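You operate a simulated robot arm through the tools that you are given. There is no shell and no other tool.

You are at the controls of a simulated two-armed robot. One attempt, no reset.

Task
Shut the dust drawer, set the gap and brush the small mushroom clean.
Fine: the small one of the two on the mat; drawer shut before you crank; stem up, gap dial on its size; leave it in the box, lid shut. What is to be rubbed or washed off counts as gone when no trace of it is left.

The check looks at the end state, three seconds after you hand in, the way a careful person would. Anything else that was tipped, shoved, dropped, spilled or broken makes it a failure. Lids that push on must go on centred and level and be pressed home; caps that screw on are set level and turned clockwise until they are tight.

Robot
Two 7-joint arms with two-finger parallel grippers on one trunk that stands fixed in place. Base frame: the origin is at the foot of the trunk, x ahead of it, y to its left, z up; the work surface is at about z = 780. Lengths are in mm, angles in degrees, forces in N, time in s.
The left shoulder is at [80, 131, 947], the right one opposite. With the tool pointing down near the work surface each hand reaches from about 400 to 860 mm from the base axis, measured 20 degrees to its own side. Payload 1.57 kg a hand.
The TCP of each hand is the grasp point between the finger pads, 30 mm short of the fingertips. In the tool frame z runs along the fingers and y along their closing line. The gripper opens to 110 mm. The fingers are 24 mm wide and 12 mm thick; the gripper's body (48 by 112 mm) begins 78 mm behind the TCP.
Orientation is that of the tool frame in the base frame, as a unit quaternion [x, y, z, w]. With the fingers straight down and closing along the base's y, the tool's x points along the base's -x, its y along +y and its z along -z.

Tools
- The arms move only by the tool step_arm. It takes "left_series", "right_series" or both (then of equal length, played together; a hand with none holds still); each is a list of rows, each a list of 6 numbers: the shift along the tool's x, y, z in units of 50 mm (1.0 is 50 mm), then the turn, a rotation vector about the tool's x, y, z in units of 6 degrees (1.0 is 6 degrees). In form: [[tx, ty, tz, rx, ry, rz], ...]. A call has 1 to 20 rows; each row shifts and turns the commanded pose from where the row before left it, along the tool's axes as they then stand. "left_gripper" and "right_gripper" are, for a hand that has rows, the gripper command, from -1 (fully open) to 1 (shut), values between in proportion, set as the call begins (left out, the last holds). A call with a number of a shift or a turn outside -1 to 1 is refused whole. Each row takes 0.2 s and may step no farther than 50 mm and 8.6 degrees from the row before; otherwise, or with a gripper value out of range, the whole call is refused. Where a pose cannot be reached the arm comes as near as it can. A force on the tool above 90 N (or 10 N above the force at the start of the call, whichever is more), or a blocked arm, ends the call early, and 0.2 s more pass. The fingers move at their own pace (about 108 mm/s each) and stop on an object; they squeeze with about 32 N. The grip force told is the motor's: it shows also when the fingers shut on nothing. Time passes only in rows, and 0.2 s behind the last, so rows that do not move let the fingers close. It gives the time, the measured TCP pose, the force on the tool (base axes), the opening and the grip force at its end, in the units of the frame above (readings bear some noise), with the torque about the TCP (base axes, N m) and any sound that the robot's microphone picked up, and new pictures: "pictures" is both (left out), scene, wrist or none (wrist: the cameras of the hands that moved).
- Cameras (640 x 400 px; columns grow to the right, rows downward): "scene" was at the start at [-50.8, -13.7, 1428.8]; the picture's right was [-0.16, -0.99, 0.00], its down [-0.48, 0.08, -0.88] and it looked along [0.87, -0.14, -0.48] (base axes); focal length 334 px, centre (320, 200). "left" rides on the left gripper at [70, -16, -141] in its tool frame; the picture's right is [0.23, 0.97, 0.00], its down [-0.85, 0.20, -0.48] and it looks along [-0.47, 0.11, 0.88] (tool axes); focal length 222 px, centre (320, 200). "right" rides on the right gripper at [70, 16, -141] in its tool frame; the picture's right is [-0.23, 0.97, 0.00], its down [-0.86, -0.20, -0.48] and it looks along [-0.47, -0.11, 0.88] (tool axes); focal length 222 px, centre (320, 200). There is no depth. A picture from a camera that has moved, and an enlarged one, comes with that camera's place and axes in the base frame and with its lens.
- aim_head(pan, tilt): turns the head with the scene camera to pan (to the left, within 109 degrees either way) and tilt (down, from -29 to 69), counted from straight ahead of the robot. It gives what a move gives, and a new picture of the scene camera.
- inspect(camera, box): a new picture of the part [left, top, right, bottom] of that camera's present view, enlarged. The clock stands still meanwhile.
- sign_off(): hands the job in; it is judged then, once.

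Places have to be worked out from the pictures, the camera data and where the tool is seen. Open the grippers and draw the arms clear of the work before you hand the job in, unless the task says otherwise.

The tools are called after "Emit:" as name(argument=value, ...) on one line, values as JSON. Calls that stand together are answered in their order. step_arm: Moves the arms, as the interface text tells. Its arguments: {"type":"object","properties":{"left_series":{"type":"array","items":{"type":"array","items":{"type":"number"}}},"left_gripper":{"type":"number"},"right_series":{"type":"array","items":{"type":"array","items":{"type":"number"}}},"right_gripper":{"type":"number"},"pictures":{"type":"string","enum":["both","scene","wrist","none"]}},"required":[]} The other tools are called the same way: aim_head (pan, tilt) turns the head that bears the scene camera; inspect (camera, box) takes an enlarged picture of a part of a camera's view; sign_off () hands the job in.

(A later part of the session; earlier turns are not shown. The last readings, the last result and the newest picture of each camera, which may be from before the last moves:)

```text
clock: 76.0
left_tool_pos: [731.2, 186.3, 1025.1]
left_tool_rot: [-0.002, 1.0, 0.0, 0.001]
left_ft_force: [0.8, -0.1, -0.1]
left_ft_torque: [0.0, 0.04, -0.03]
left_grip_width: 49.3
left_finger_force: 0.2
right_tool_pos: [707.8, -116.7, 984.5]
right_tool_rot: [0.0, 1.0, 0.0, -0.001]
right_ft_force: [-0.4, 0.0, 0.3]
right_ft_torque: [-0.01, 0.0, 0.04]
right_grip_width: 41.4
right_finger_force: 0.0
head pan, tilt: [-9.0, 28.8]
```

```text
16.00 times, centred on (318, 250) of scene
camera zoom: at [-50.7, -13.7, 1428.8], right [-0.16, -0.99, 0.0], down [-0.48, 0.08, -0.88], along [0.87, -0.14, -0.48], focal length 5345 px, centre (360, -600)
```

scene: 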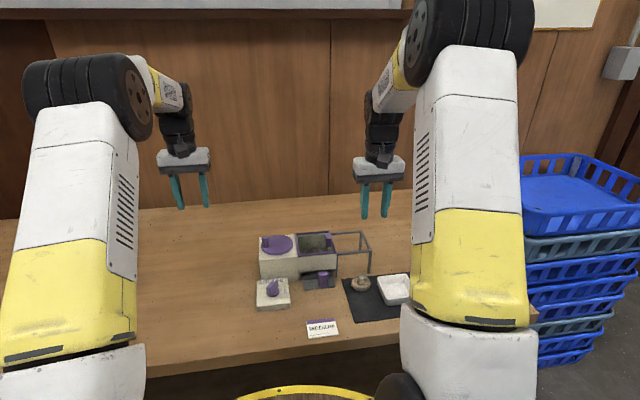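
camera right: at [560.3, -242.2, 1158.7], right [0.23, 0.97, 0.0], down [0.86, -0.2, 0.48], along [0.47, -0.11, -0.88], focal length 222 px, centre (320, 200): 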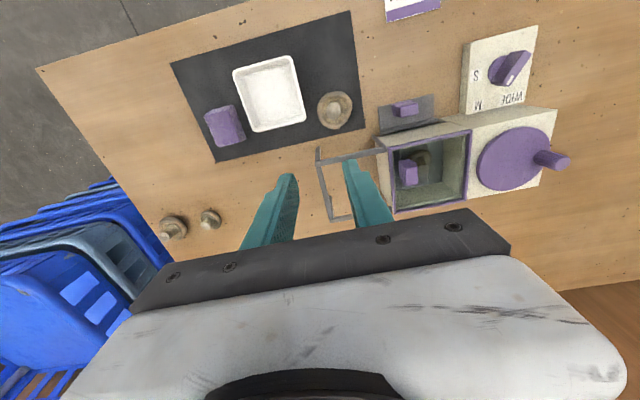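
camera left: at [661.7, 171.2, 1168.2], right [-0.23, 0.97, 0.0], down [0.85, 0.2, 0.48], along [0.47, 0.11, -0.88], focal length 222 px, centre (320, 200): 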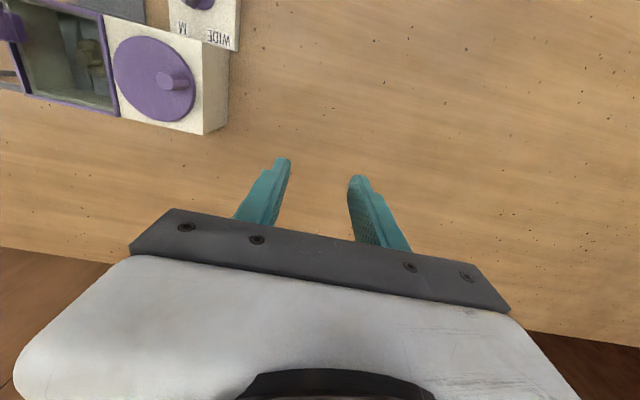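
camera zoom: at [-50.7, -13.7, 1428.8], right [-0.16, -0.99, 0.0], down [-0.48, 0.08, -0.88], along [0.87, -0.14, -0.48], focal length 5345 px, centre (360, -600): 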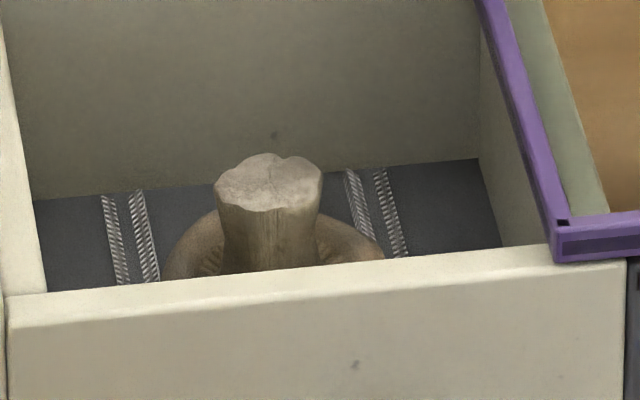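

The visible upper side shows little either way; the brushes act on the dome underneath. I'll pick the mushroom up by the stem and look at its underside: first descend over the stem at (708.6, −118.3).

Emit:
step_arm(right_series=[[-0.02, -0.03, 0.8, 0, 0, 0], [0, 0, 0.8, 0, 0, 0], [0, 0, 0.5, 0, 0, 0], [0, 0, 0.26, 0, 0, 0], [0, 0, 0, 0, 0, 0]], pictures="none")

Emit:
step_arm(right_series=[[0, 0, 0, 0, 0, 0], [0, 0, 0, 0, 0, 0], [0, 0, 0, 0, 0, 0]], right_gripper=1, pictures="none")

Emit:
inspect(camera="scene", box=[280, 205, 360, 265])

```text
clock: 77.2
left_tool_pos: [732.9, 187.2, 1025.7]
left_tool_rot: [-0.002, 1.0, 0.0, 0.0]
left_ft_force: [-0.3, 0.2, -0.2]
left_ft_torque: [-0.05, 0.02, 0.0]
left_grip_width: 49.3
left_finger_force: 0.1
right_tool_pos: [709.7, -119.7, 866.2]
right_tool_rot: [0.001, 1.0, 0.001, 0.0]
right_ft_force: [-0.2, -0.4, -0.1]
right_ft_torque: [0.0, 0.0, 0.03]
right_grip_width: 41.2
right_finger_force: 0.0
head pan, tilt: [-9.0, 28.8]
```

```text
clock: 78.0
left_tool_pos: [733.7, 187.4, 1025.8]
left_tool_rot: [-0.002, 1.0, 0.0, 0.0]
left_ft_force: [-0.4, -0.2, -0.8]
left_ft_torque: [0.02, 0.01, 0.02]
left_grip_width: 49.4
left_finger_force: 0.0
right_tool_pos: [707.3, -119.2, 868.2]
right_tool_rot: [0.0, 1.0, 0.0, 0.0]
right_ft_force: [-0.7, -1.0, 0.4]
right_ft_torque: [0.03, -0.05, -0.03]
right_grip_width: 15.7
right_finger_force: 11.9
head pan, tilt: [-9.0, 28.8]
```

```text
6.67 times, centred on (320, 235) of scene
camera zoom: at [-50.7, -13.7, 1428.8], right [-0.16, -0.99, 0.0], down [-0.48, 0.08, -0.88], along [0.87, -0.14, -0.48], focal length 2227 px, centre (320, -33)
```

zoom: 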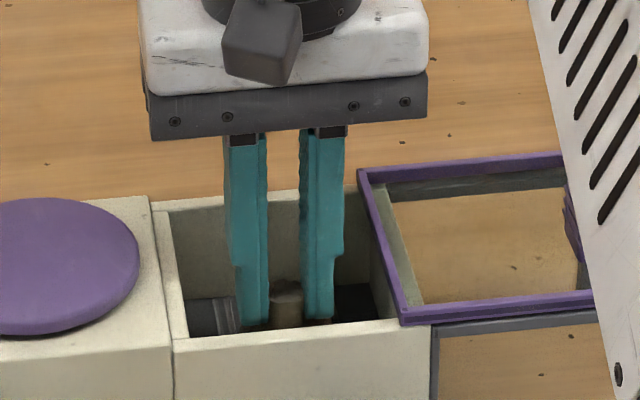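

Gripped. I lift it straight up to about z 1180.

Emit:
step_arm(right_series=[[0, 0, -0.3, 0, 0, 0], [0, 0, -0.6, 0, 0, 0], [0, 0, -0.9, 0, 0, 0], [0, 0, -0.9, 0, 0, 0], [0, 0, -0.9, 0, 0, 0], [0, 0, -0.9, 0, 0, 0], [0, 0, -0.9, 0, 0, 0], [0, 0, -0.8, 0, 0, 0], [0, 0, -0.3, 0, 0, 0], [0, 0, 0, 0, 0, 0]], pictures="scene")

Emit:
inspect(camera="scene", box=[280, 100, 360, 200])

```text
clock: 80.2
left_tool_pos: [732.5, 186.2, 1024.7]
left_tool_rot: [-0.002, 1.0, 0.001, 0.0]
left_ft_force: [-1.2, -0.1, 0.1]
left_ft_torque: [-0.02, -0.02, -0.02]
left_grip_width: 49.5
left_finger_force: 0.1
right_tool_pos: [710.7, -118.9, 1192.2]
right_tool_rot: [-0.001, 1.0, 0.0, 0.0]
right_ft_force: [0.3, 0.1, 0.2]
right_ft_torque: [0.0, -0.03, -0.02]
right_grip_width: 15.9
right_finger_force: 11.9
head pan, tilt: [-9.0, 28.8]
```

scene: 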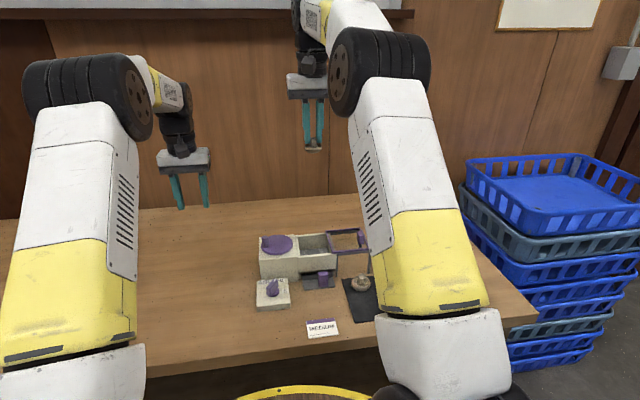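

```text
4.00 times, centred on (320, 150) of scene
camera zoom: at [-50.8, -13.7, 1428.8], right [-0.16, -0.99, 0.0], down [-0.48, 0.08, -0.88], along [0.87, -0.14, -0.48], focal length 1336 px, centre (320, 400)
```

zoom: 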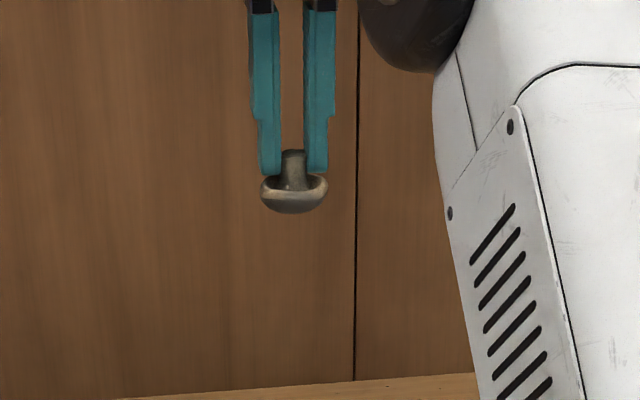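

Held steady. I tilt the hand so that the dome turns toward the scene camera (about 40°).

Emit:
step_arm(right_series=[[0, 0, 0, 0, 0.8, 0], [0, 0, 0, 0, 0.8, 0], [0, 0, 0, 0, 0.8, 0], [0, 0, 0, 0, 0.8, 0], [0, 0, 0, 0, 0.8, 0], [0, 0, 0, 0, 0.8, 0], [0, 0, 0, 0, 0.8, 0], [0, 0, 0, 0, 0.8, 0], [0, 0, 0, 0, 0, 0]], pictures="scene")

Emit:
inspect(camera="scene", box=[280, 120, 360, 180])

```text
clock: 82.2
left_tool_pos: [732.5, 186.4, 1025.1]
left_tool_rot: [-0.002, 1.0, 0.0, 0.0]
left_ft_force: [0.1, -0.9, 0.2]
left_ft_torque: [-0.02, 0.0, -0.02]
left_grip_width: 49.4
left_finger_force: 0.1
right_tool_pos: [683.3, -111.8, 1156.9]
right_tool_rot: [0.001, 0.992, -0.001, -0.126]
right_ft_force: [0.4, 0.2, 0.0]
right_ft_torque: [0.0, 0.02, 0.0]
right_grip_width: 15.6
right_finger_force: 12.2
right hand out of reach, approached as far as the arm can: row 3, 4, 5, 6, 7, 8
head pan, tilt: [-9.0, 28.8]
```

scene: 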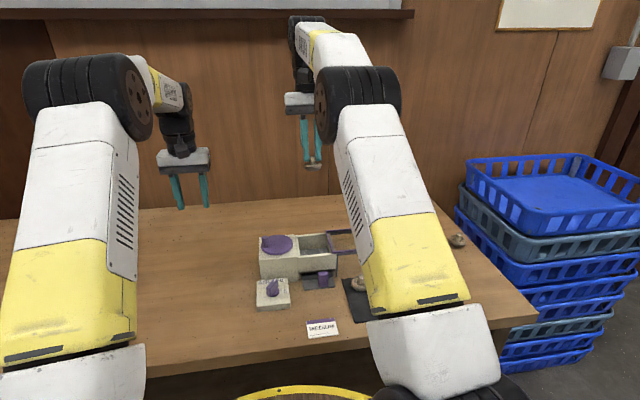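

```text
6.67 times, centred on (320, 150) of scene
camera zoom: at [-50.7, -13.7, 1428.8], right [-0.16, -0.99, 0.0], down [-0.48, 0.08, -0.88], along [0.87, -0.14, -0.48], focal length 2227 px, centre (320, 533)
```

zoom: 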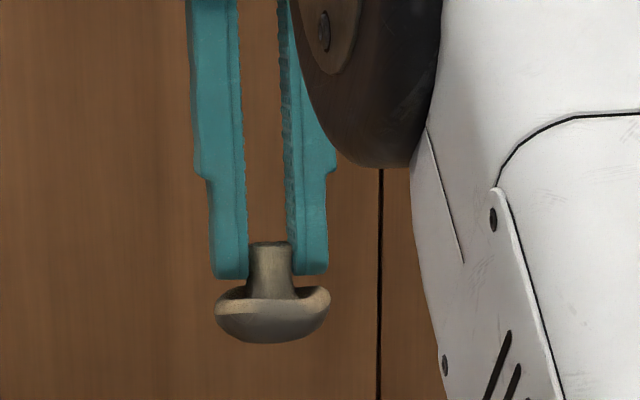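

The tilt hit the reach limit that far out. I draw the hand back toward the robot by 170 mm so the commanded tilt can be reached.

Emit:
step_arm(right_series=[[0.534, 0, 0.422, 0, 0, 0], [0.534, 0, 0.422, 0, 0, 0], [0.534, 0, 0.422, 0, 0, 0], [0.534, 0, 0.422, 0, 0, 0], [0.534, 0, 0.422, 0, 0, 0], [0, 0, 0, 0, 0, 0], [0, 0, 0, 0, 0, 0]], pictures="scene")

Emit:
inspect(camera="scene", box=[280, 120, 380, 220])

```text
clock: 83.8
left_tool_pos: [732.7, 187.9, 1025.9]
left_tool_rot: [-0.002, 1.0, 0.0, 0.0]
left_ft_force: [0.7, 0.2, -0.4]
left_ft_torque: [-0.02, 0.0, -0.01]
left_grip_width: 49.1
left_finger_force: 0.1
right_tool_pos: [525.7, -111.4, 1095.7]
right_tool_rot: [-0.001, 0.989, 0.0, -0.146]
right_ft_force: [-0.4, 0.0, -0.2]
right_ft_torque: [0.01, 0.04, -0.01]
right_grip_width: 16.0
right_finger_force: 11.9
head pan, tilt: [-9.0, 28.8]
```

scene: 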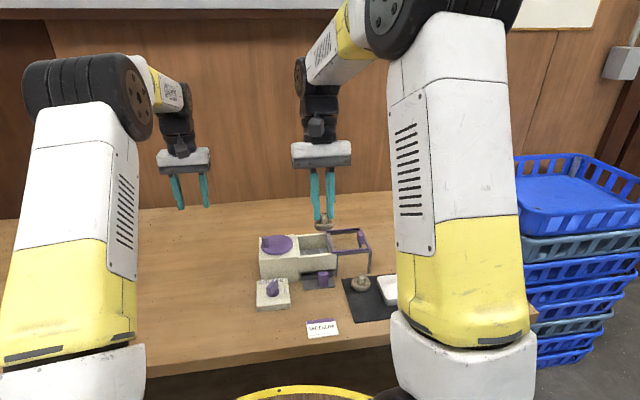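

```text
4.00 times, centred on (330, 170) of scene
camera zoom: at [-50.8, -13.7, 1428.8], right [-0.16, -0.99, 0.0], down [-0.48, 0.08, -0.88], along [0.87, -0.14, -0.48], focal length 1336 px, centre (280, 320)
```

zoom: 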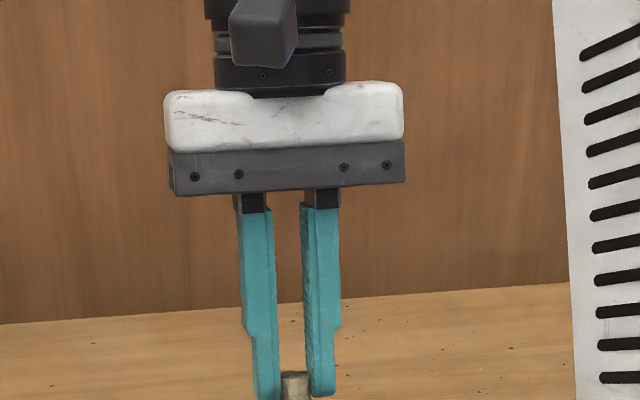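

The command had been clipped to the reached tilt (17°). Now nearer in, I tilt further at this place.

Emit:
step_arm(right_series=[[0, 0, 0, 0, 0.8, 0], [0, 0, 0, 0, 0.8, 0], [0, 0, 0, 0, 0.8, 0], [0, 0, 0, 0, 0.8, 0], [0, 0, 0, 0, 0.8, 0], [0, 0, 0, 0, 0.8, 0], [0, 0, 0, 0, 0.8, 0], [0, 0, 0, 0, 0, 0]], pictures="scene")

Emit:
inspect(camera="scene", box=[280, 180, 380, 260])

```text
clock: 85.6
left_tool_pos: [731.4, 188.3, 1024.9]
left_tool_rot: [-0.002, 1.0, 0.0, 0.0]
left_ft_force: [0.4, -0.7, 0.2]
left_ft_torque: [0.0, 0.0, -0.01]
left_grip_width: 49.4
left_finger_force: 0.1
right_tool_pos: [527.0, -112.7, 1095.6]
right_tool_rot: [-0.002, 0.914, -0.001, -0.406]
right_ft_force: [-1.0, -0.1, -1.4]
right_ft_torque: [0.03, 0.0, 0.0]
right_grip_width: 15.7
right_finger_force: 12.2
head pan, tilt: [-9.0, 28.8]
```

scene: 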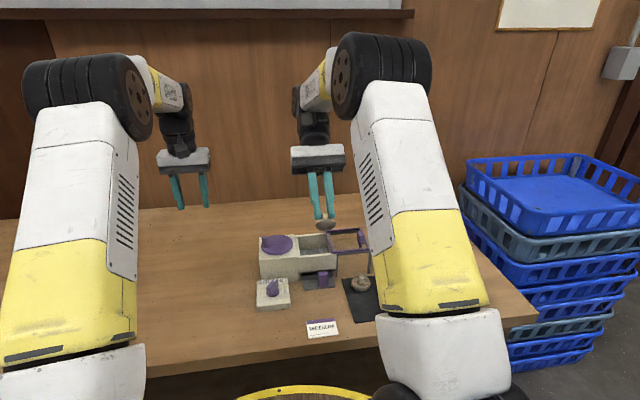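

```text
5.00 times, centred on (330, 220) of scene
camera zoom: at [-50.8, -13.7, 1428.8], right [-0.16, -0.99, 0.0], down [-0.48, 0.08, -0.88], along [0.87, -0.14, -0.48], focal length 1670 px, centre (270, 100)
```

zoom: 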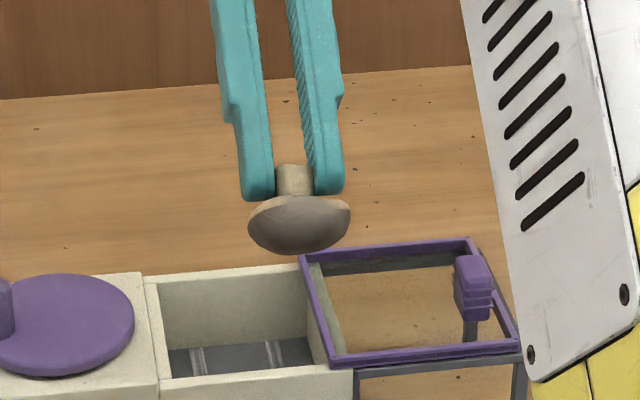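

The dome is coming into view. I tilt another 24° and enlarge.

Emit:
step_arm(right_series=[[0, 0, 0, 0, 0.8, 0], [0, 0, 0, 0, 0.8, 0], [0, 0, 0, 0, 0.8, 0], [0, 0, 0, 0, 0.8, 0], [0, 0, 0, 0, 0.8, 0], [0, 0, 0, 0, 0, 0]], pictures="none")

Emit:
inspect(camera="scene", box=[310, 195, 350, 235])

Emit:
inspect(camera="scene", box=[280, 180, 380, 260])

```text
clock: 87.0
left_tool_pos: [732.8, 187.0, 1025.3]
left_tool_rot: [-0.002, 1.0, 0.0, 0.0]
left_ft_force: [-0.3, 0.1, -0.5]
left_ft_torque: [-0.01, -0.01, -0.02]
left_grip_width: 49.8
left_finger_force: 0.0
right_tool_pos: [526.5, -112.6, 1095.7]
right_tool_rot: [0.0, 0.914, 0.0, -0.406]
right_ft_force: [-0.2, 0.3, 1.4]
right_ft_torque: [-0.02, -0.02, 0.02]
right_grip_width: 15.9
right_finger_force: 11.8
right hand out of reach, approached as far as the arm can: row 1, 2, 3, 4, 5
head pan, tilt: [-9.0, 28.8]
```

```text
10.00 times, centred on (330, 215) of scene
camera zoom: at [-50.7, -13.7, 1428.8], right [-0.16, -0.99, 0.0], down [-0.48, 0.08, -0.88], along [0.87, -0.14, -0.48], focal length 3341 px, centre (220, 50)
```

zoom: 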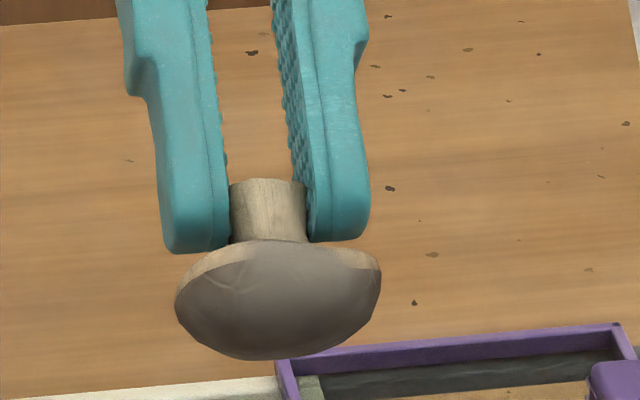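

```text
5.00 times, centred on (330, 220) of scene
camera zoom: at [-50.7, -13.7, 1428.8], right [-0.16, -0.99, 0.0], down [-0.48, 0.08, -0.88], along [0.87, -0.14, -0.48], focal length 1670 px, centre (270, 100)
```

zoom: 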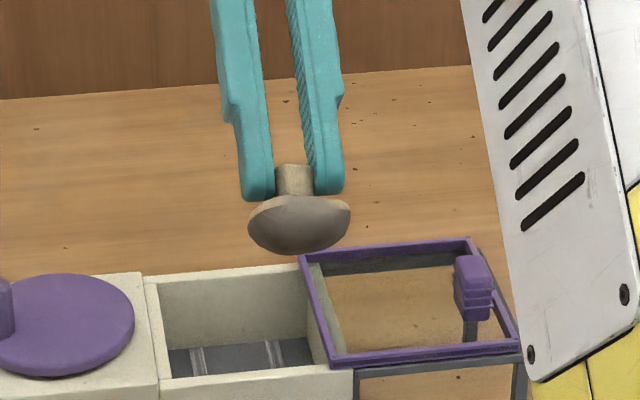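

The dome looks an even grey-brown with no clear patches, but I lack a reference. I return to the exact pose and zoom I had before brushing (clock 27) to compare like with like.

Emit:
step_arm(right_series=[[0, 0, 0, 0, -1, 0], [0, 0, 0, 0, -1, 0], [0, 0, 0, 0, -1, 0], [0, 0, 0, 0, -1, 0], [0, 0, 0, 0, -1, 0], [0, 0, 0, 0, -1, 0], [0, 0, 0, 0, -1, 0], [0, 0, 0, 0, -0.98, 0], [0, 0, 0, 0, 0, 0]], pictures="none")

```text
clock: 89.0
left_tool_pos: [731.9, 186.8, 1025.8]
left_tool_rot: [-0.002, 1.0, 0.0, 0.0]
left_ft_force: [-0.5, 0.7, 0.4]
left_ft_torque: [-0.03, -0.04, 0.02]
left_grip_width: 49.8
left_finger_force: 0.1
right_tool_pos: [525.9, -111.6, 1094.9]
right_tool_rot: [0.0, 1.0, 0.0, -0.001]
right_ft_force: [-0.4, 0.0, 0.3]
right_ft_torque: [-0.02, 0.01, -0.01]
right_grip_width: 15.9
right_finger_force: 11.9
head pan, tilt: [-9.0, 28.8]
```

Vertical again. I move to (709.8, −118.8, 980).

Emit:
step_arm(right_series=[[-0.7, -0.03, 0, 0, 0, 0], [-0.8, -0.03, 0.2, 0, 0, 0], [-0.8, -0.03, 0.3, 0, 0, 0], [-0.8, -0.03, 0.6, 0, 0, 0], [-0.58, -0.02, 0.7, 0, 0, 0], [0, 0, 0.5, 0, 0, 0], [0, 0, 0, 0, 0, 0]], pictures="none")

Emit:
inspect(camera="scene", box=[260, 200, 380, 290])

Emit:
inspect(camera="right", box=[220, 60, 420, 240])

Emit:
inspect(camera="scene", box=[300, 205, 330, 235])

```text
clock: 90.6
left_tool_pos: [733.0, 186.8, 1025.9]
left_tool_rot: [-0.001, 1.0, 0.0, 0.0]
left_ft_force: [-0.1, 0.6, -0.6]
left_ft_torque: [0.02, -0.01, -0.01]
left_grip_width: 49.5
left_finger_force: 0.0
right_tool_pos: [710.1, -118.6, 979.6]
right_tool_rot: [0.0, 1.0, 0.0, -0.001]
right_ft_force: [0.1, 0.1, 0.2]
right_ft_torque: [0.0, -0.01, 0.03]
right_grip_width: 15.9
right_finger_force: 11.6
head pan, tilt: [-9.0, 28.8]
```

```text
4.44 times, centred on (320, 245) of scene
camera zoom: at [-50.7, -13.7, 1428.8], right [-0.16, -0.99, 0.0], down [-0.48, 0.08, -0.88], along [0.87, -0.14, -0.48], focal length 1485 px, centre (320, 0)
```

zoom: 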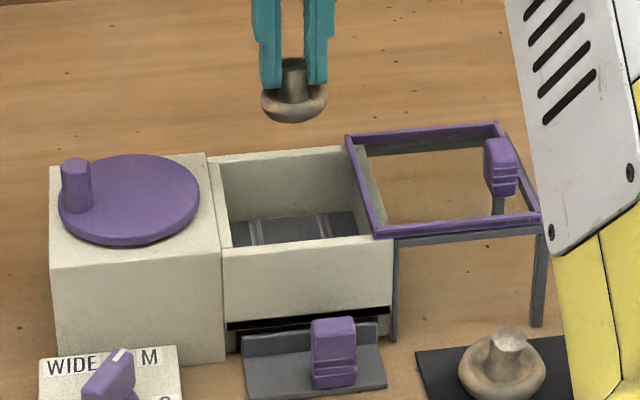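

```text
2.22 times, centred on (320, 150) of right
camera zoom: at [641.4, -102.7, 1120.5], right [0.23, 0.97, 0.0], down [0.86, -0.2, 0.48], along [0.46, -0.11, -0.88], focal length 494 px, centre (320, 311)
```

zoom: 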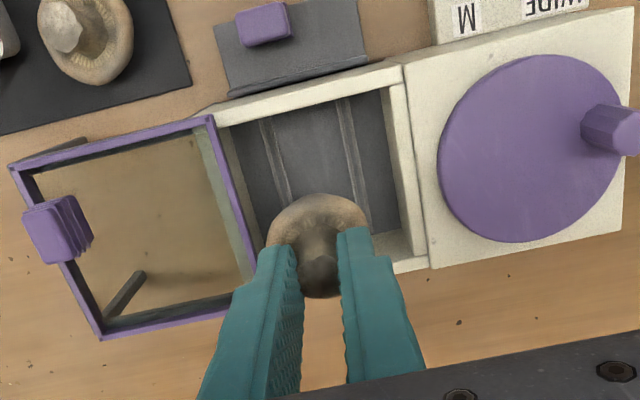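

```text
13.33 times, centred on (315, 220) of scene
camera zoom: at [-50.7, -13.7, 1428.8], right [-0.16, -0.99, 0.0], down [-0.48, 0.08, -0.88], along [0.87, -0.14, -0.48], focal length 4454 px, centre (387, -67)
```

zoom: 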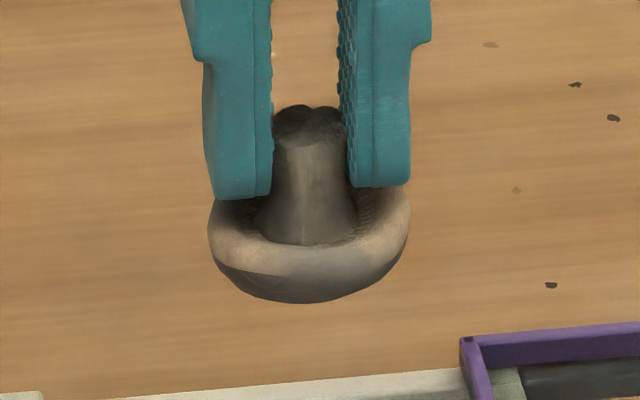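

Inconclusive by itself, though a greyish film with a jagged edge still seems to cover the dome. I'll put it back stem up, shut the lid and crank many more turns, then compare this same view.

Emit:
step_arm(right_series=[[0.02, 0, 0.6, 0, 0, 0], [0, 0, 0.7, 0, 0, 0], [0, 0, 0.5, 0, 0, 0], [0, 0, 0.3, 0, 0, 0], [0, 0, 0.1, 0, 0, 0], [0, 0, 0.04, 0, 0, 0], [0, 0, 0, 0, 0, 0]], pictures="none")

```text
clock: 92.2
left_tool_pos: [731.7, 186.0, 1025.0]
left_tool_rot: [-0.002, 1.0, 0.0, 0.0]
left_ft_force: [0.5, 0.3, 0.2]
left_ft_torque: [0.02, 0.04, 0.01]
left_grip_width: 49.4
left_finger_force: 0.0
right_tool_pos: [708.3, -118.9, 867.5]
right_tool_rot: [0.0, 1.0, 0.0, -0.001]
right_ft_force: [-0.6, 0.1, -0.9]
right_ft_torque: [0.0, -0.02, -0.03]
right_grip_width: 15.4
right_finger_force: 12.0
head pan, tilt: [-9.0, 28.8]
```

Nearly on the floor; a couple of mm more, then release and lift, and go back to the lid handle (now near (688.5, −247)).

Emit:
step_arm(right_series=[[0, 0, 0.04, 0, 0, 0], [0, 0, 0, 0, 0, 0]], pictures="none")

Emit:
step_arm(right_series=[[0, 0, 0, 0, 0, 0], [0, 0, 0, 0, 0, 0], [0, 0, -0.2, 0, 0, 0], [0, 0, -0.6, 0, 0, 0], [0, 0, -0.8, 0, 0, 0], [0, 0, -0.8, 0, 0, 0], [0.13, -0.86, 0, 0, 0, 0], [0.13, -0.86, 0, 0, 0, 0], [0.13, -0.84, 0, 0, 0, 0], [0, 0, 0, 0, 0, 0]], right_gripper=0.25, pictures="wrist")

Emit:
inspect(camera="scene", box=[280, 205, 380, 275])

Emit:
inspect(camera="left", box=[0, 0, 160, 120])

```text
clock: 92.8
left_tool_pos: [731.5, 187.6, 1026.6]
left_tool_rot: [-0.002, 1.0, 0.0, 0.0]
left_ft_force: [-0.8, 0.7, -0.2]
left_ft_torque: [-0.02, 0.0, 0.01]
left_grip_width: 49.5
left_finger_force: 0.1
right_tool_pos: [707.5, -119.8, 866.8]
right_tool_rot: [0.0, 1.0, -0.001, 0.0]
right_ft_force: [-1.6, -0.4, 5.5]
right_ft_torque: [-0.02, -0.01, 0.0]
right_grip_width: 15.6
right_finger_force: 12.0
head pan, tilt: [-9.0, 28.8]
```

```text
clock: 95.0
left_tool_pos: [732.3, 187.7, 1025.8]
left_tool_rot: [-0.002, 1.0, 0.0, 0.0]
left_ft_force: [1.2, -1.6, -0.9]
left_ft_torque: [0.01, 0.0, 0.01]
left_grip_width: 49.3
left_finger_force: 0.1
right_tool_pos: [689.4, -246.2, 985.6]
right_tool_rot: [-0.001, 1.0, 0.001, -0.001]
right_ft_force: [-0.3, 0.8, 0.3]
right_ft_torque: [0.02, 0.0, -0.02]
right_grip_width: 41.5
right_finger_force: 0.1
head pan, tilt: [-9.0, 28.8]
camera right: at [621.1, -231.2, 1126.8], right [0.23, 0.97, 0.0], down [0.86, -0.2, 0.48], along [0.46, -0.11, -0.88], focal length 222 px, centre (320, 200)
```

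right: 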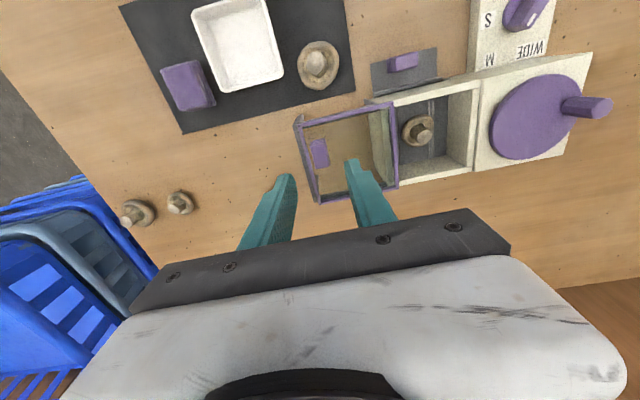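

```text
5.71 times, centred on (330, 240) of scene
camera zoom: at [-50.8, -13.7, 1428.8], right [-0.16, -0.99, 0.0], down [-0.48, 0.08, -0.88], along [0.87, -0.14, -0.48], focal length 1909 px, centre (263, -29)
```

zoom: 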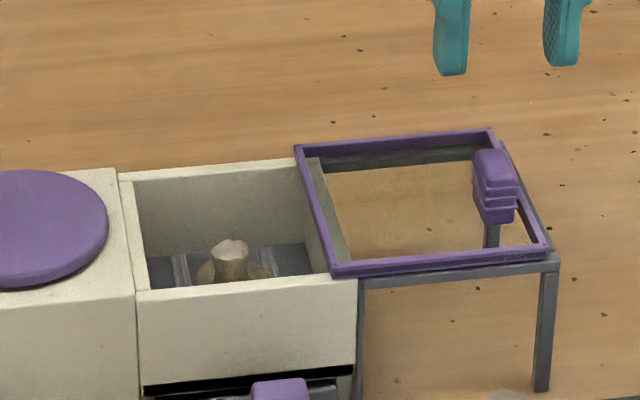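

```text
3.33 times, centred on (80, 60) of left
camera zoom: at [661.7, 170.9, 1168.1], right [-0.23, 0.97, 0.0], down [0.85, 0.2, 0.48], along [0.47, 0.11, -0.88], focal length 740 px, centre (1120, 667)
```

zoom: 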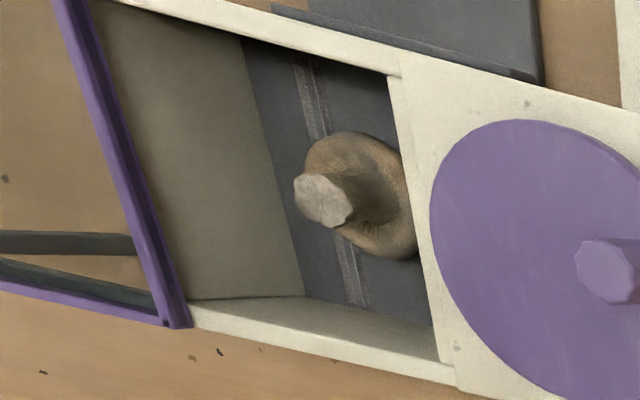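

Mushroom is standing again. I descend on the lid handle, grip and slide the lid shut.

Emit:
step_arm(right_series=[[0, 0, 0.6, 0, 0, 0], [0, 0, 0.6, 0, 0, 0], [0, 0, 0.3, 0, 0, 0], [0, 0, 0, 0, 0, 0]], pictures="none")

Emit:
step_arm(right_series=[[0, 0, 0, 0, 0, 0], [0, 0, 0, 0, 0, 0], [0, 0, 0, 0, 0, 0], [0, 0.25, 0, 0, 0, 0], [0, 0.25, 0, 0, 0, 0], [0, 0.25, 0, 0, 0, 0], [0, 0.25, 0, 0, 0, 0], [0, 0.25, 0, 0, 0, 0], [0, 0.25, 0, 0, 0, 0], [0, 0.25, 0, 0, 0, 0], [0, 0.07, 0, 0, 0, 0], [0, 0, 0, 0, 0, 0]], right_gripper=1, pictures="none")

Emit:
inspect(camera="scene", box=[280, 205, 380, 275])

```text
clock: 96.0
left_tool_pos: [733.2, 186.4, 1026.4]
left_tool_rot: [-0.002, 1.0, 0.0, 0.0]
left_ft_force: [-1.2, 0.3, 0.2]
left_ft_torque: [0.0, -0.01, 0.02]
left_grip_width: 49.7
left_finger_force: 0.1
right_tool_pos: [690.2, -246.8, 910.3]
right_tool_rot: [0.0, 1.0, 0.0, -0.001]
right_ft_force: [0.9, 0.8, 0.5]
right_ft_torque: [-0.02, 0.0, 0.03]
right_grip_width: 41.3
right_finger_force: 0.0
head pan, tilt: [-9.0, 28.8]
```

```text
clock: 98.6
left_tool_pos: [733.2, 187.4, 1025.5]
left_tool_rot: [-0.002, 1.0, 0.0, 0.0]
left_ft_force: [0.8, -0.8, 0.6]
left_ft_torque: [-0.02, 0.01, 0.01]
left_grip_width: 49.3
left_finger_force: 0.1
right_tool_pos: [689.9, -155.3, 910.5]
right_tool_rot: [-0.001, 1.0, -0.001, -0.001]
right_ft_force: [-8.4, -0.3, 1.9]
right_ft_torque: [-0.05, 0.74, -0.04]
right_grip_width: 15.7
right_finger_force: 30.9
head pan, tilt: [-9.0, 28.8]
```

```text
5.71 times, centred on (330, 240) of scene
camera zoom: at [-51.1, -13.7, 1428.8], right [-0.16, -0.99, 0.0], down [-0.48, 0.08, -0.88], along [0.87, -0.14, -0.48], focal length 1909 px, centre (263, -29)
```

zoom: 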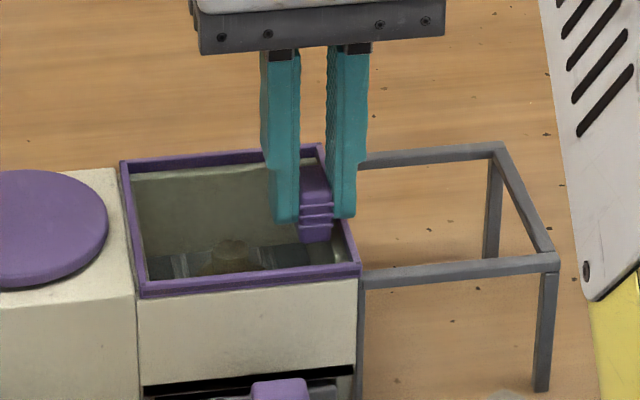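

Almost at the stop; I push the last couple of mm until the reaction appears.

Emit:
step_arm(right_series=[[0, 0.06, 0, 0, 0, 0], [0, 0.06, 0, 0, 0, 0], [0, 0, 0, 0, 0, 0]], pictures="none")

```text
clock: 99.4
left_tool_pos: [731.8, 185.3, 1026.4]
left_tool_rot: [-0.001, 1.0, 0.0, -0.001]
left_ft_force: [0.1, 1.1, -1.0]
left_ft_torque: [0.0, -0.03, -0.01]
left_grip_width: 49.7
left_finger_force: 0.1
right_tool_pos: [688.0, -153.3, 910.6]
right_tool_rot: [0.001, 1.0, -0.001, -0.001]
right_ft_force: [-8.2, -14.8, -1.0]
right_ft_torque: [-0.25, 0.39, 0.11]
right_grip_width: 15.6
right_finger_force: 31.4
head pan, tilt: [-9.0, 28.8]
```

Lid home again. I release and retreat the right hand, and bring the left hand over the peg at about (699.5, 16.8).

Emit:
step_arm(right_series=[[0, -0.05, 0, 0, 0, 0], [0, 0, 0, 0, 0, 0], [0, 0, -0.5, 0, 0, 0], [0, 0, -0.8, 0, 0, 0], [0, 0, -0.8, 0, 0, 0], [0.4, -0.7, 0, 0, 0, 0], [0.4, -0.7, 0, 0, 0, 0], [0.4, -0.7, 0, 0, 0, 0], [0, 0, 0, 0, 0, 0]], right_gripper=0.3, pictures="none")

Emit:
step_arm(left_series=[[0.13, -0.7, 0.2, 0, 0, 0], [0.13, -0.7, 0.2, 0, 0, 0], [0.13, -0.7, 0.2, 0, 0, 0], [0.13, -0.7, 0.2, 0, 0, 0], [0.13, -0.6, 0.2, 0, 0, 0], [0, 0, 0.3, 0, 0, 0], [0, 0, 0, 0, 0, 0]], left_gripper=0.1, pictures="none")

Emit:
inspect(camera="left", box=[220, 60, 420, 240])

Emit:
inspect(camera="scene", box=[250, 215, 350, 285])

```text
clock: 101.4
left_tool_pos: [732.6, 187.5, 1025.0]
left_tool_rot: [-0.002, 1.0, 0.0, 0.0]
left_ft_force: [0.0, -0.3, 0.4]
left_ft_torque: [0.0, -0.03, -0.05]
left_grip_width: 49.6
left_finger_force: 0.1
right_tool_pos: [630.5, -258.3, 1016.3]
right_tool_rot: [-0.001, 1.0, 0.0, -0.001]
right_ft_force: [-0.1, -0.6, -0.3]
right_ft_torque: [0.0, 0.02, 0.01]
right_grip_width: 38.6
right_finger_force: 0.1
head pan, tilt: [-9.0, 28.8]
```

```text
clock: 103.0
left_tool_pos: [700.3, 15.4, 959.8]
left_tool_rot: [-0.002, 1.0, 0.0, 0.0]
left_ft_force: [-0.4, -0.2, 0.4]
left_ft_torque: [0.01, 0.01, -0.01]
left_grip_width: 49.4
left_finger_force: 0.0
right_tool_pos: [629.8, -257.5, 1017.0]
right_tool_rot: [0.0, 1.0, 0.0, -0.001]
right_ft_force: [0.4, -0.1, 1.2]
right_ft_torque: [0.02, -0.02, 0.01]
right_grip_width: 38.5
right_finger_force: 0.1
head pan, tilt: [-9.0, 28.8]
```

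```text
2.22 times, centred on (320, 150) of left
camera zoom: at [629.3, -0.6, 1103.2], right [-0.23, 0.97, 0.0], down [0.85, 0.2, 0.48], along [0.47, 0.11, -0.88], focal length 494 px, centre (320, 311)
```

zoom: 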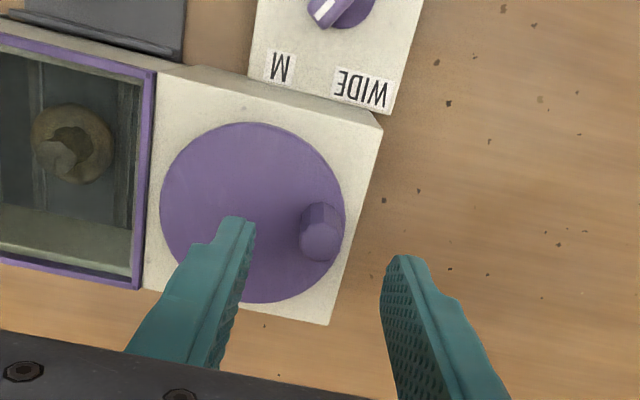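

```text
5.71 times, centred on (300, 250) of scene
camera zoom: at [-50.8, -13.8, 1428.8], right [-0.16, -0.99, 0.0], down [-0.48, 0.08, -0.88], along [0.87, -0.14, -0.48], focal length 1909 px, centre (434, -86)
```

zoom: 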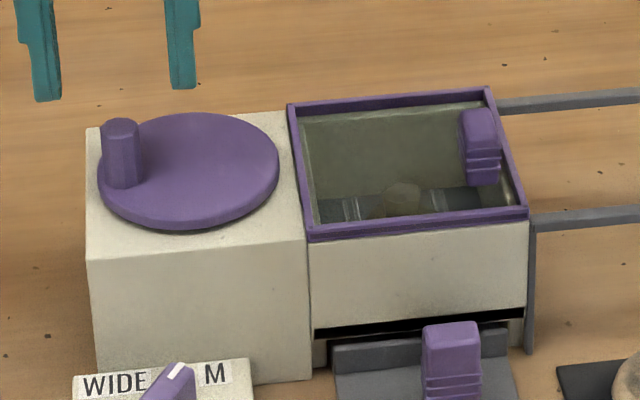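

Peg at (700.5, 17). I descend, grip and crank on.

Emit:
step_arm(left_series=[[0, 0.03, 0.4, 0, 0, 0], [0, 0, 0.48, 0, 0, 0], [0, 0, 0, 0, 0, 0]], pictures="none")

Emit:
step_arm(left_series=[[0, 0, 0, 0, 0, 0], [0, 0, 0, 0, 0, 0], [0, 0, 0, 0, 0, 0]], left_gripper=1, pictures="none")

Emit:
step_arm(left_series=[[-0.208, 0.015, 0, 0, 0, 0], [-0.203, -0.051, 0, 0, 0, 0], [-0.177, -0.111, 0, 0, 0, 0], [-0.134, -0.16, 0, 0, 0, 0], [-0.078, -0.194, 0, 0, 0, 0], [-0.015, -0.208, 0, 0, 0, 0], [0.051, -0.203, 0, 0, 0, 0], [0.111, -0.177, 0, 0, 0, 0], [0.16, -0.134, 0, 0, 0, 0], [0.194, -0.078, 0, 0, 0, 0], [0.208, -0.015, 0, 0, 0, 0], [0.203, 0.051, 0, 0, 0, 0], [0.177, 0.111, 0, 0, 0, 0], [0.134, 0.16, 0, 0, 0, 0], [0.078, 0.194, 0, 0, 0, 0], [0.015, 0.208, 0, 0, 0, 0], [-0.051, 0.203, 0, 0, 0, 0], [-0.111, 0.177, 0, 0, 0, 0], [-0.16, 0.134, 0, 0, 0, 0], [-0.194, 0.078, 0, 0, 0, 0]], pictures="none")

Emit:
inspect(camera="scene", box=[250, 205, 350, 275])

```text
clock: 103.8
left_tool_pos: [701.0, 19.6, 915.9]
left_tool_rot: [-0.002, 1.0, 0.0, 0.0]
left_ft_force: [0.7, -0.2, -0.4]
left_ft_torque: [0.0, 0.0, 0.0]
left_grip_width: 49.4
left_finger_force: 0.1
right_tool_pos: [628.7, -257.2, 1015.3]
right_tool_rot: [0.0, 1.0, 0.0, -0.001]
right_ft_force: [0.8, 0.1, -0.5]
right_ft_torque: [0.03, -0.02, 0.0]
right_grip_width: 38.7
right_finger_force: 0.0
head pan, tilt: [-9.0, 28.8]
```

```text
clock: 104.6
left_tool_pos: [699.4, 16.4, 915.7]
left_tool_rot: [-0.002, 1.0, 0.0, 0.001]
left_ft_force: [1.2, -7.2, -3.2]
left_ft_torque: [0.19, -0.18, -0.02]
left_grip_width: 17.3
left_finger_force: 32.1
right_tool_pos: [628.9, -257.6, 1015.7]
right_tool_rot: [0.0, 1.0, 0.0, -0.001]
right_ft_force: [0.4, 0.2, 0.1]
right_ft_torque: [-0.02, -0.02, -0.02]
right_grip_width: 38.2
right_finger_force: 0.1
head pan, tilt: [-9.0, 28.8]
```

```text
clock: 108.8
left_tool_pos: [700.3, 16.8, 917.6]
left_tool_rot: [-0.001, 1.0, -0.001, -0.001]
left_ft_force: [1.4, -7.7, -2.8]
left_ft_torque: [-0.05, 0.8, -0.01]
left_grip_width: 17.5
left_finger_force: 32.1
right_tool_pos: [629.4, -257.8, 1016.6]
right_tool_rot: [0.0, 1.0, 0.0, -0.001]
right_ft_force: [0.4, -1.2, 0.3]
right_ft_torque: [0.01, 0.02, 0.02]
right_grip_width: 38.8
right_finger_force: 0.0
head pan, tilt: [-9.0, 28.8]
```

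```text
5.71 times, centred on (300, 240) of scene
camera zoom: at [-50.7, -14.2, 1428.8], right [-0.16, -0.99, 0.0], down [-0.48, 0.08, -0.88], along [0.87, -0.14, -0.48], focal length 1909 px, centre (434, -29)
```

zoom: 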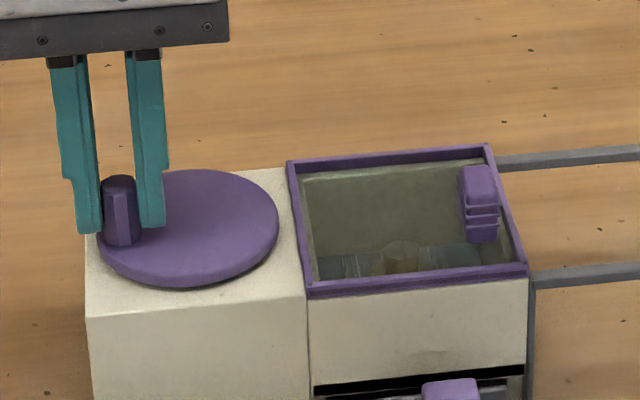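

Cranking goes smoothly with steady forces. I do four more turns.

Emit:
step_arm(left_series=[[-0.208, 0.015, 0, 0, 0, 0], [-0.203, -0.051, 0, 0, 0, 0], [-0.177, -0.111, 0, 0, 0, 0], [-0.134, -0.16, 0, 0, 0, 0], [-0.078, -0.194, 0, 0, 0, 0], [-0.015, -0.208, 0, 0, 0, 0], [0.051, -0.203, 0, 0, 0, 0], [0.111, -0.177, 0, 0, 0, 0], [0.16, -0.134, 0, 0, 0, 0], [0.194, -0.078, 0, 0, 0, 0], [0.208, -0.015, 0, 0, 0, 0], [0.203, 0.051, 0, 0, 0, 0], [0.177, 0.111, 0, 0, 0, 0], [0.134, 0.16, 0, 0, 0, 0], [0.078, 0.194, 0, 0, 0, 0], [0.015, 0.208, 0, 0, 0, 0], [-0.051, 0.203, 0, 0, 0, 0], [-0.111, 0.177, 0, 0, 0, 0], [-0.16, 0.134, 0, 0, 0, 0], [-0.194, 0.078, 0, 0, 0, 0]], pictures="none")

Emit:
step_arm(left_series=[[-0.208, 0.015, 0, 0, 0, 0], [-0.203, -0.051, 0, 0, 0, 0], [-0.177, -0.111, 0, 0, 0, 0], [-0.134, -0.16, 0, 0, 0, 0], [-0.078, -0.194, 0, 0, 0, 0], [-0.015, -0.208, 0, 0, 0, 0], [0.051, -0.203, 0, 0, 0, 0], [0.111, -0.177, 0, 0, 0, 0], [0.16, -0.134, 0, 0, 0, 0], [0.194, -0.078, 0, 0, 0, 0], [0.208, -0.015, 0, 0, 0, 0], [0.203, 0.051, 0, 0, 0, 0], [0.177, 0.111, 0, 0, 0, 0], [0.134, 0.16, 0, 0, 0, 0], [0.078, 0.194, 0, 0, 0, 0], [0.015, 0.208, 0, 0, 0, 0], [-0.051, 0.203, 0, 0, 0, 0], [-0.111, 0.177, 0, 0, 0, 0], [-0.16, 0.134, 0, 0, 0, 0], [-0.194, 0.078, 0, 0, 0, 0]], pictures="none")

Emit:
step_arm(left_series=[[-0.208, 0.015, 0, 0, 0, 0], [-0.203, -0.051, 0, 0, 0, 0], [-0.177, -0.111, 0, 0, 0, 0], [-0.134, -0.16, 0, 0, 0, 0], [-0.078, -0.194, 0, 0, 0, 0], [-0.015, -0.208, 0, 0, 0, 0], [0.051, -0.203, 0, 0, 0, 0], [0.111, -0.177, 0, 0, 0, 0], [0.16, -0.134, 0, 0, 0, 0], [0.194, -0.078, 0, 0, 0, 0], [0.208, -0.015, 0, 0, 0, 0], [0.203, 0.051, 0, 0, 0, 0], [0.177, 0.111, 0, 0, 0, 0], [0.134, 0.16, 0, 0, 0, 0], [0.078, 0.194, 0, 0, 0, 0], [0.015, 0.208, 0, 0, 0, 0], [-0.051, 0.203, 0, 0, 0, 0], [-0.111, 0.177, 0, 0, 0, 0], [-0.16, 0.134, 0, 0, 0, 0], [-0.194, 0.078, 0, 0, 0, 0]], pictures="none")

Emit:
step_arm(left_series=[[-0.208, 0.015, 0, 0, 0, 0], [-0.203, -0.051, 0, 0, 0, 0], [-0.177, -0.111, 0, 0, 0, 0], [-0.134, -0.16, 0, 0, 0, 0], [-0.078, -0.194, 0, 0, 0, 0], [-0.015, -0.208, 0, 0, 0, 0], [0.051, -0.203, 0, 0, 0, 0], [0.111, -0.177, 0, 0, 0, 0], [0.16, -0.134, 0, 0, 0, 0], [0.194, -0.078, 0, 0, 0, 0], [0.208, -0.015, 0, 0, 0, 0], [0.203, 0.051, 0, 0, 0, 0], [0.177, 0.111, 0, 0, 0, 0], [0.134, 0.16, 0, 0, 0, 0], [0.078, 0.194, 0, 0, 0, 0], [0.015, 0.208, 0, 0, 0, 0], [-0.051, 0.203, 0, 0, 0, 0], [-0.111, 0.177, 0, 0, 0, 0], [-0.16, 0.134, 0, 0, 0, 0], [-0.194, 0.078, 0, 0, 0, 0]], pictures="none")

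Emit:
inspect(camera="left", box=[160, 80, 260, 180])

```text
clock: 113.0
left_tool_pos: [699.6, 15.5, 917.5]
left_tool_rot: [-0.002, 1.0, 0.001, -0.001]
left_ft_force: [1.2, -7.0, -2.4]
left_ft_torque: [-0.04, 0.67, -0.02]
left_grip_width: 17.3
left_finger_force: 32.1
right_tool_pos: [628.7, -257.8, 1016.6]
right_tool_rot: [-0.001, 1.0, 0.0, -0.001]
right_ft_force: [0.8, -0.3, 0.8]
right_ft_torque: [0.01, 0.01, -0.02]
right_grip_width: 38.2
right_finger_force: 0.0
head pan, tilt: [-9.0, 28.8]
```

```text
clock: 117.2
left_tool_pos: [698.1, 15.0, 916.9]
left_tool_rot: [-0.001, 1.0, 0.0, -0.001]
left_ft_force: [1.9, -7.1, 3.2]
left_ft_torque: [-0.05, 0.94, -0.01]
left_grip_width: 17.3
left_finger_force: 32.0
right_tool_pos: [629.1, -258.2, 1016.1]
right_tool_rot: [0.0, 1.0, 0.001, -0.002]
right_ft_force: [0.5, -0.7, 0.7]
right_ft_torque: [-0.02, -0.01, 0.04]
right_grip_width: 38.5
right_finger_force: 0.2
head pan, tilt: [-9.0, 28.8]
```

```text
clock: 121.4
left_tool_pos: [699.2, 16.7, 916.9]
left_tool_rot: [-0.001, 1.0, 0.0, -0.001]
left_ft_force: [2.9, -8.9, 1.8]
left_ft_torque: [-0.02, 0.04, -0.02]
left_grip_width: 17.2
left_finger_force: 32.6
right_tool_pos: [629.2, -256.4, 1017.2]
right_tool_rot: [0.0, 1.0, 0.0, -0.001]
right_ft_force: [0.4, 0.2, 0.2]
right_ft_torque: [-0.02, -0.02, 0.03]
right_grip_width: 38.3
right_finger_force: 0.0
head pan, tilt: [-9.0, 28.8]
```

```text
clock: 125.6
left_tool_pos: [699.4, 15.4, 916.7]
left_tool_rot: [0.0, 1.0, -0.001, -0.002]
left_ft_force: [0.5, -7.0, 1.5]
left_ft_torque: [-0.05, 0.79, -0.02]
left_grip_width: 17.3
left_finger_force: 32.2
right_tool_pos: [629.5, -257.3, 1016.0]
right_tool_rot: [0.0, 1.0, 0.0, 0.0]
right_ft_force: [-0.1, 0.7, 0.2]
right_ft_torque: [0.0, -0.06, 0.01]
right_grip_width: 38.5
right_finger_force: 0.2
head pan, tilt: [-9.0, 28.8]
```

```text
4.00 times, centred on (210, 130) of left
camera zoom: at [629.2, 0.3, 1059.3], right [-0.23, 0.97, 0.0], down [0.86, 0.2, 0.48], along [0.46, 0.11, -0.88], focal length 888 px, centre (760, 480)
```

zoom: 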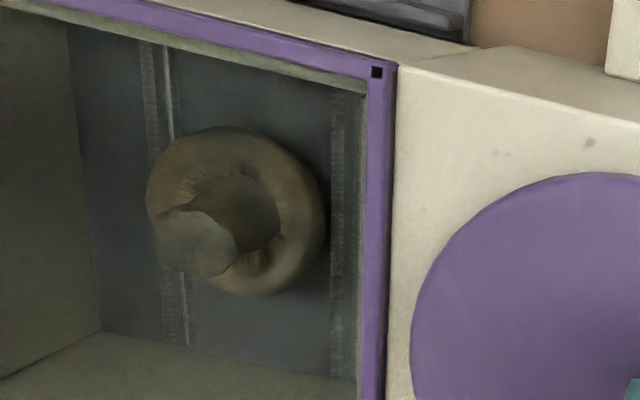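

Ten turns done in all. I release the crank, retreat, and check the dome again at the identical pose for any change.

Emit:
step_arm(left_series=[[0, 0, 0, 0, 0, 0], [0, 0, 0, 0, 0, 0], [0, 0, -0.6, 0, 0, 0], [0, 0, -0.8, 0, 0, 0], [-0.1, 0.4, -0.8, 0, 0, 0], [-0.15, 0.75, 0, 0, 0, 0], [-0.15, 0.75, 0, 0, 0, 0], [-0.15, 0.75, 0, 0, 0, 0], [-0.09, 0.72, 0, 0, 0, 0], [0, 0, 0, 0, 0, 0]], left_gripper=0.1, pictures="none")

Emit:
step_arm(right_series=[[-0.4, 0.7, 0, 0, 0, 0], [-0.4, 0.7, 0, 0, 0, 0], [-0.38, 0.69, 0, 0, 0, 0], [0, 0, 0.8, 0, 0, 0], [0, 0, 0.8, 0, 0, 0], [0, 0, 0.53, 0, 0, 0], [0, 0, 0, 0, 0, 0]], right_gripper=0.2, pictures="none")

Emit:
inspect(camera="scene", box=[290, 195, 370, 265])

```text
clock: 127.8
left_tool_pos: [732.8, 186.8, 1027.3]
left_tool_rot: [-0.002, 1.0, 0.0, 0.0]
left_ft_force: [-0.6, -0.6, 0.1]
left_ft_torque: [-0.01, 0.01, 0.0]
left_grip_width: 49.7
left_finger_force: 0.1
right_tool_pos: [629.7, -257.4, 1015.5]
right_tool_rot: [0.0, 1.0, 0.0, -0.001]
right_ft_force: [-0.4, 0.0, -0.9]
right_ft_torque: [-0.01, -0.01, 0.01]
right_grip_width: 38.4
right_finger_force: 0.0
head pan, tilt: [-9.0, 28.8]
```

```text
clock: 129.4
left_tool_pos: [732.5, 186.1, 1026.6]
left_tool_rot: [-0.002, 1.0, 0.0, 0.0]
left_ft_force: [0.8, -0.2, -0.7]
left_ft_torque: [0.01, 0.01, 0.0]
left_grip_width: 49.5
left_finger_force: 0.0
right_tool_pos: [688.6, -153.4, 909.2]
right_tool_rot: [0.0, 1.0, 0.0, -0.001]
right_ft_force: [-0.3, -0.3, 0.2]
right_ft_torque: [0.01, -0.02, -0.03]
right_grip_width: 44.0
right_finger_force: 0.1
head pan, tilt: [-9.0, 28.8]
```

```text
5.71 times, centred on (330, 230) of scene
camera zoom: at [-50.7, -13.7, 1428.8], right [-0.16, -0.99, 0.0], down [-0.48, 0.08, -0.88], along [0.87, -0.14, -0.48], focal length 1909 px, centre (263, 29)
```

zoom: 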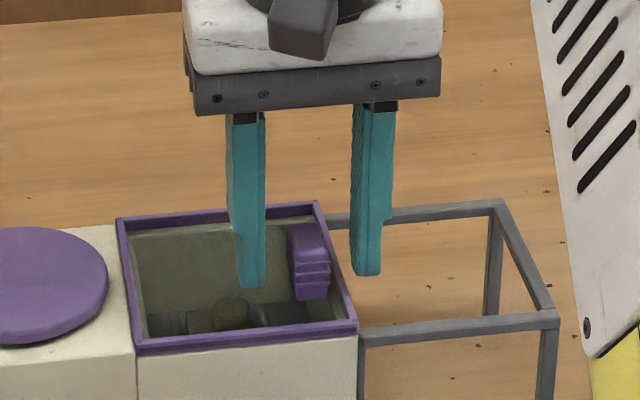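

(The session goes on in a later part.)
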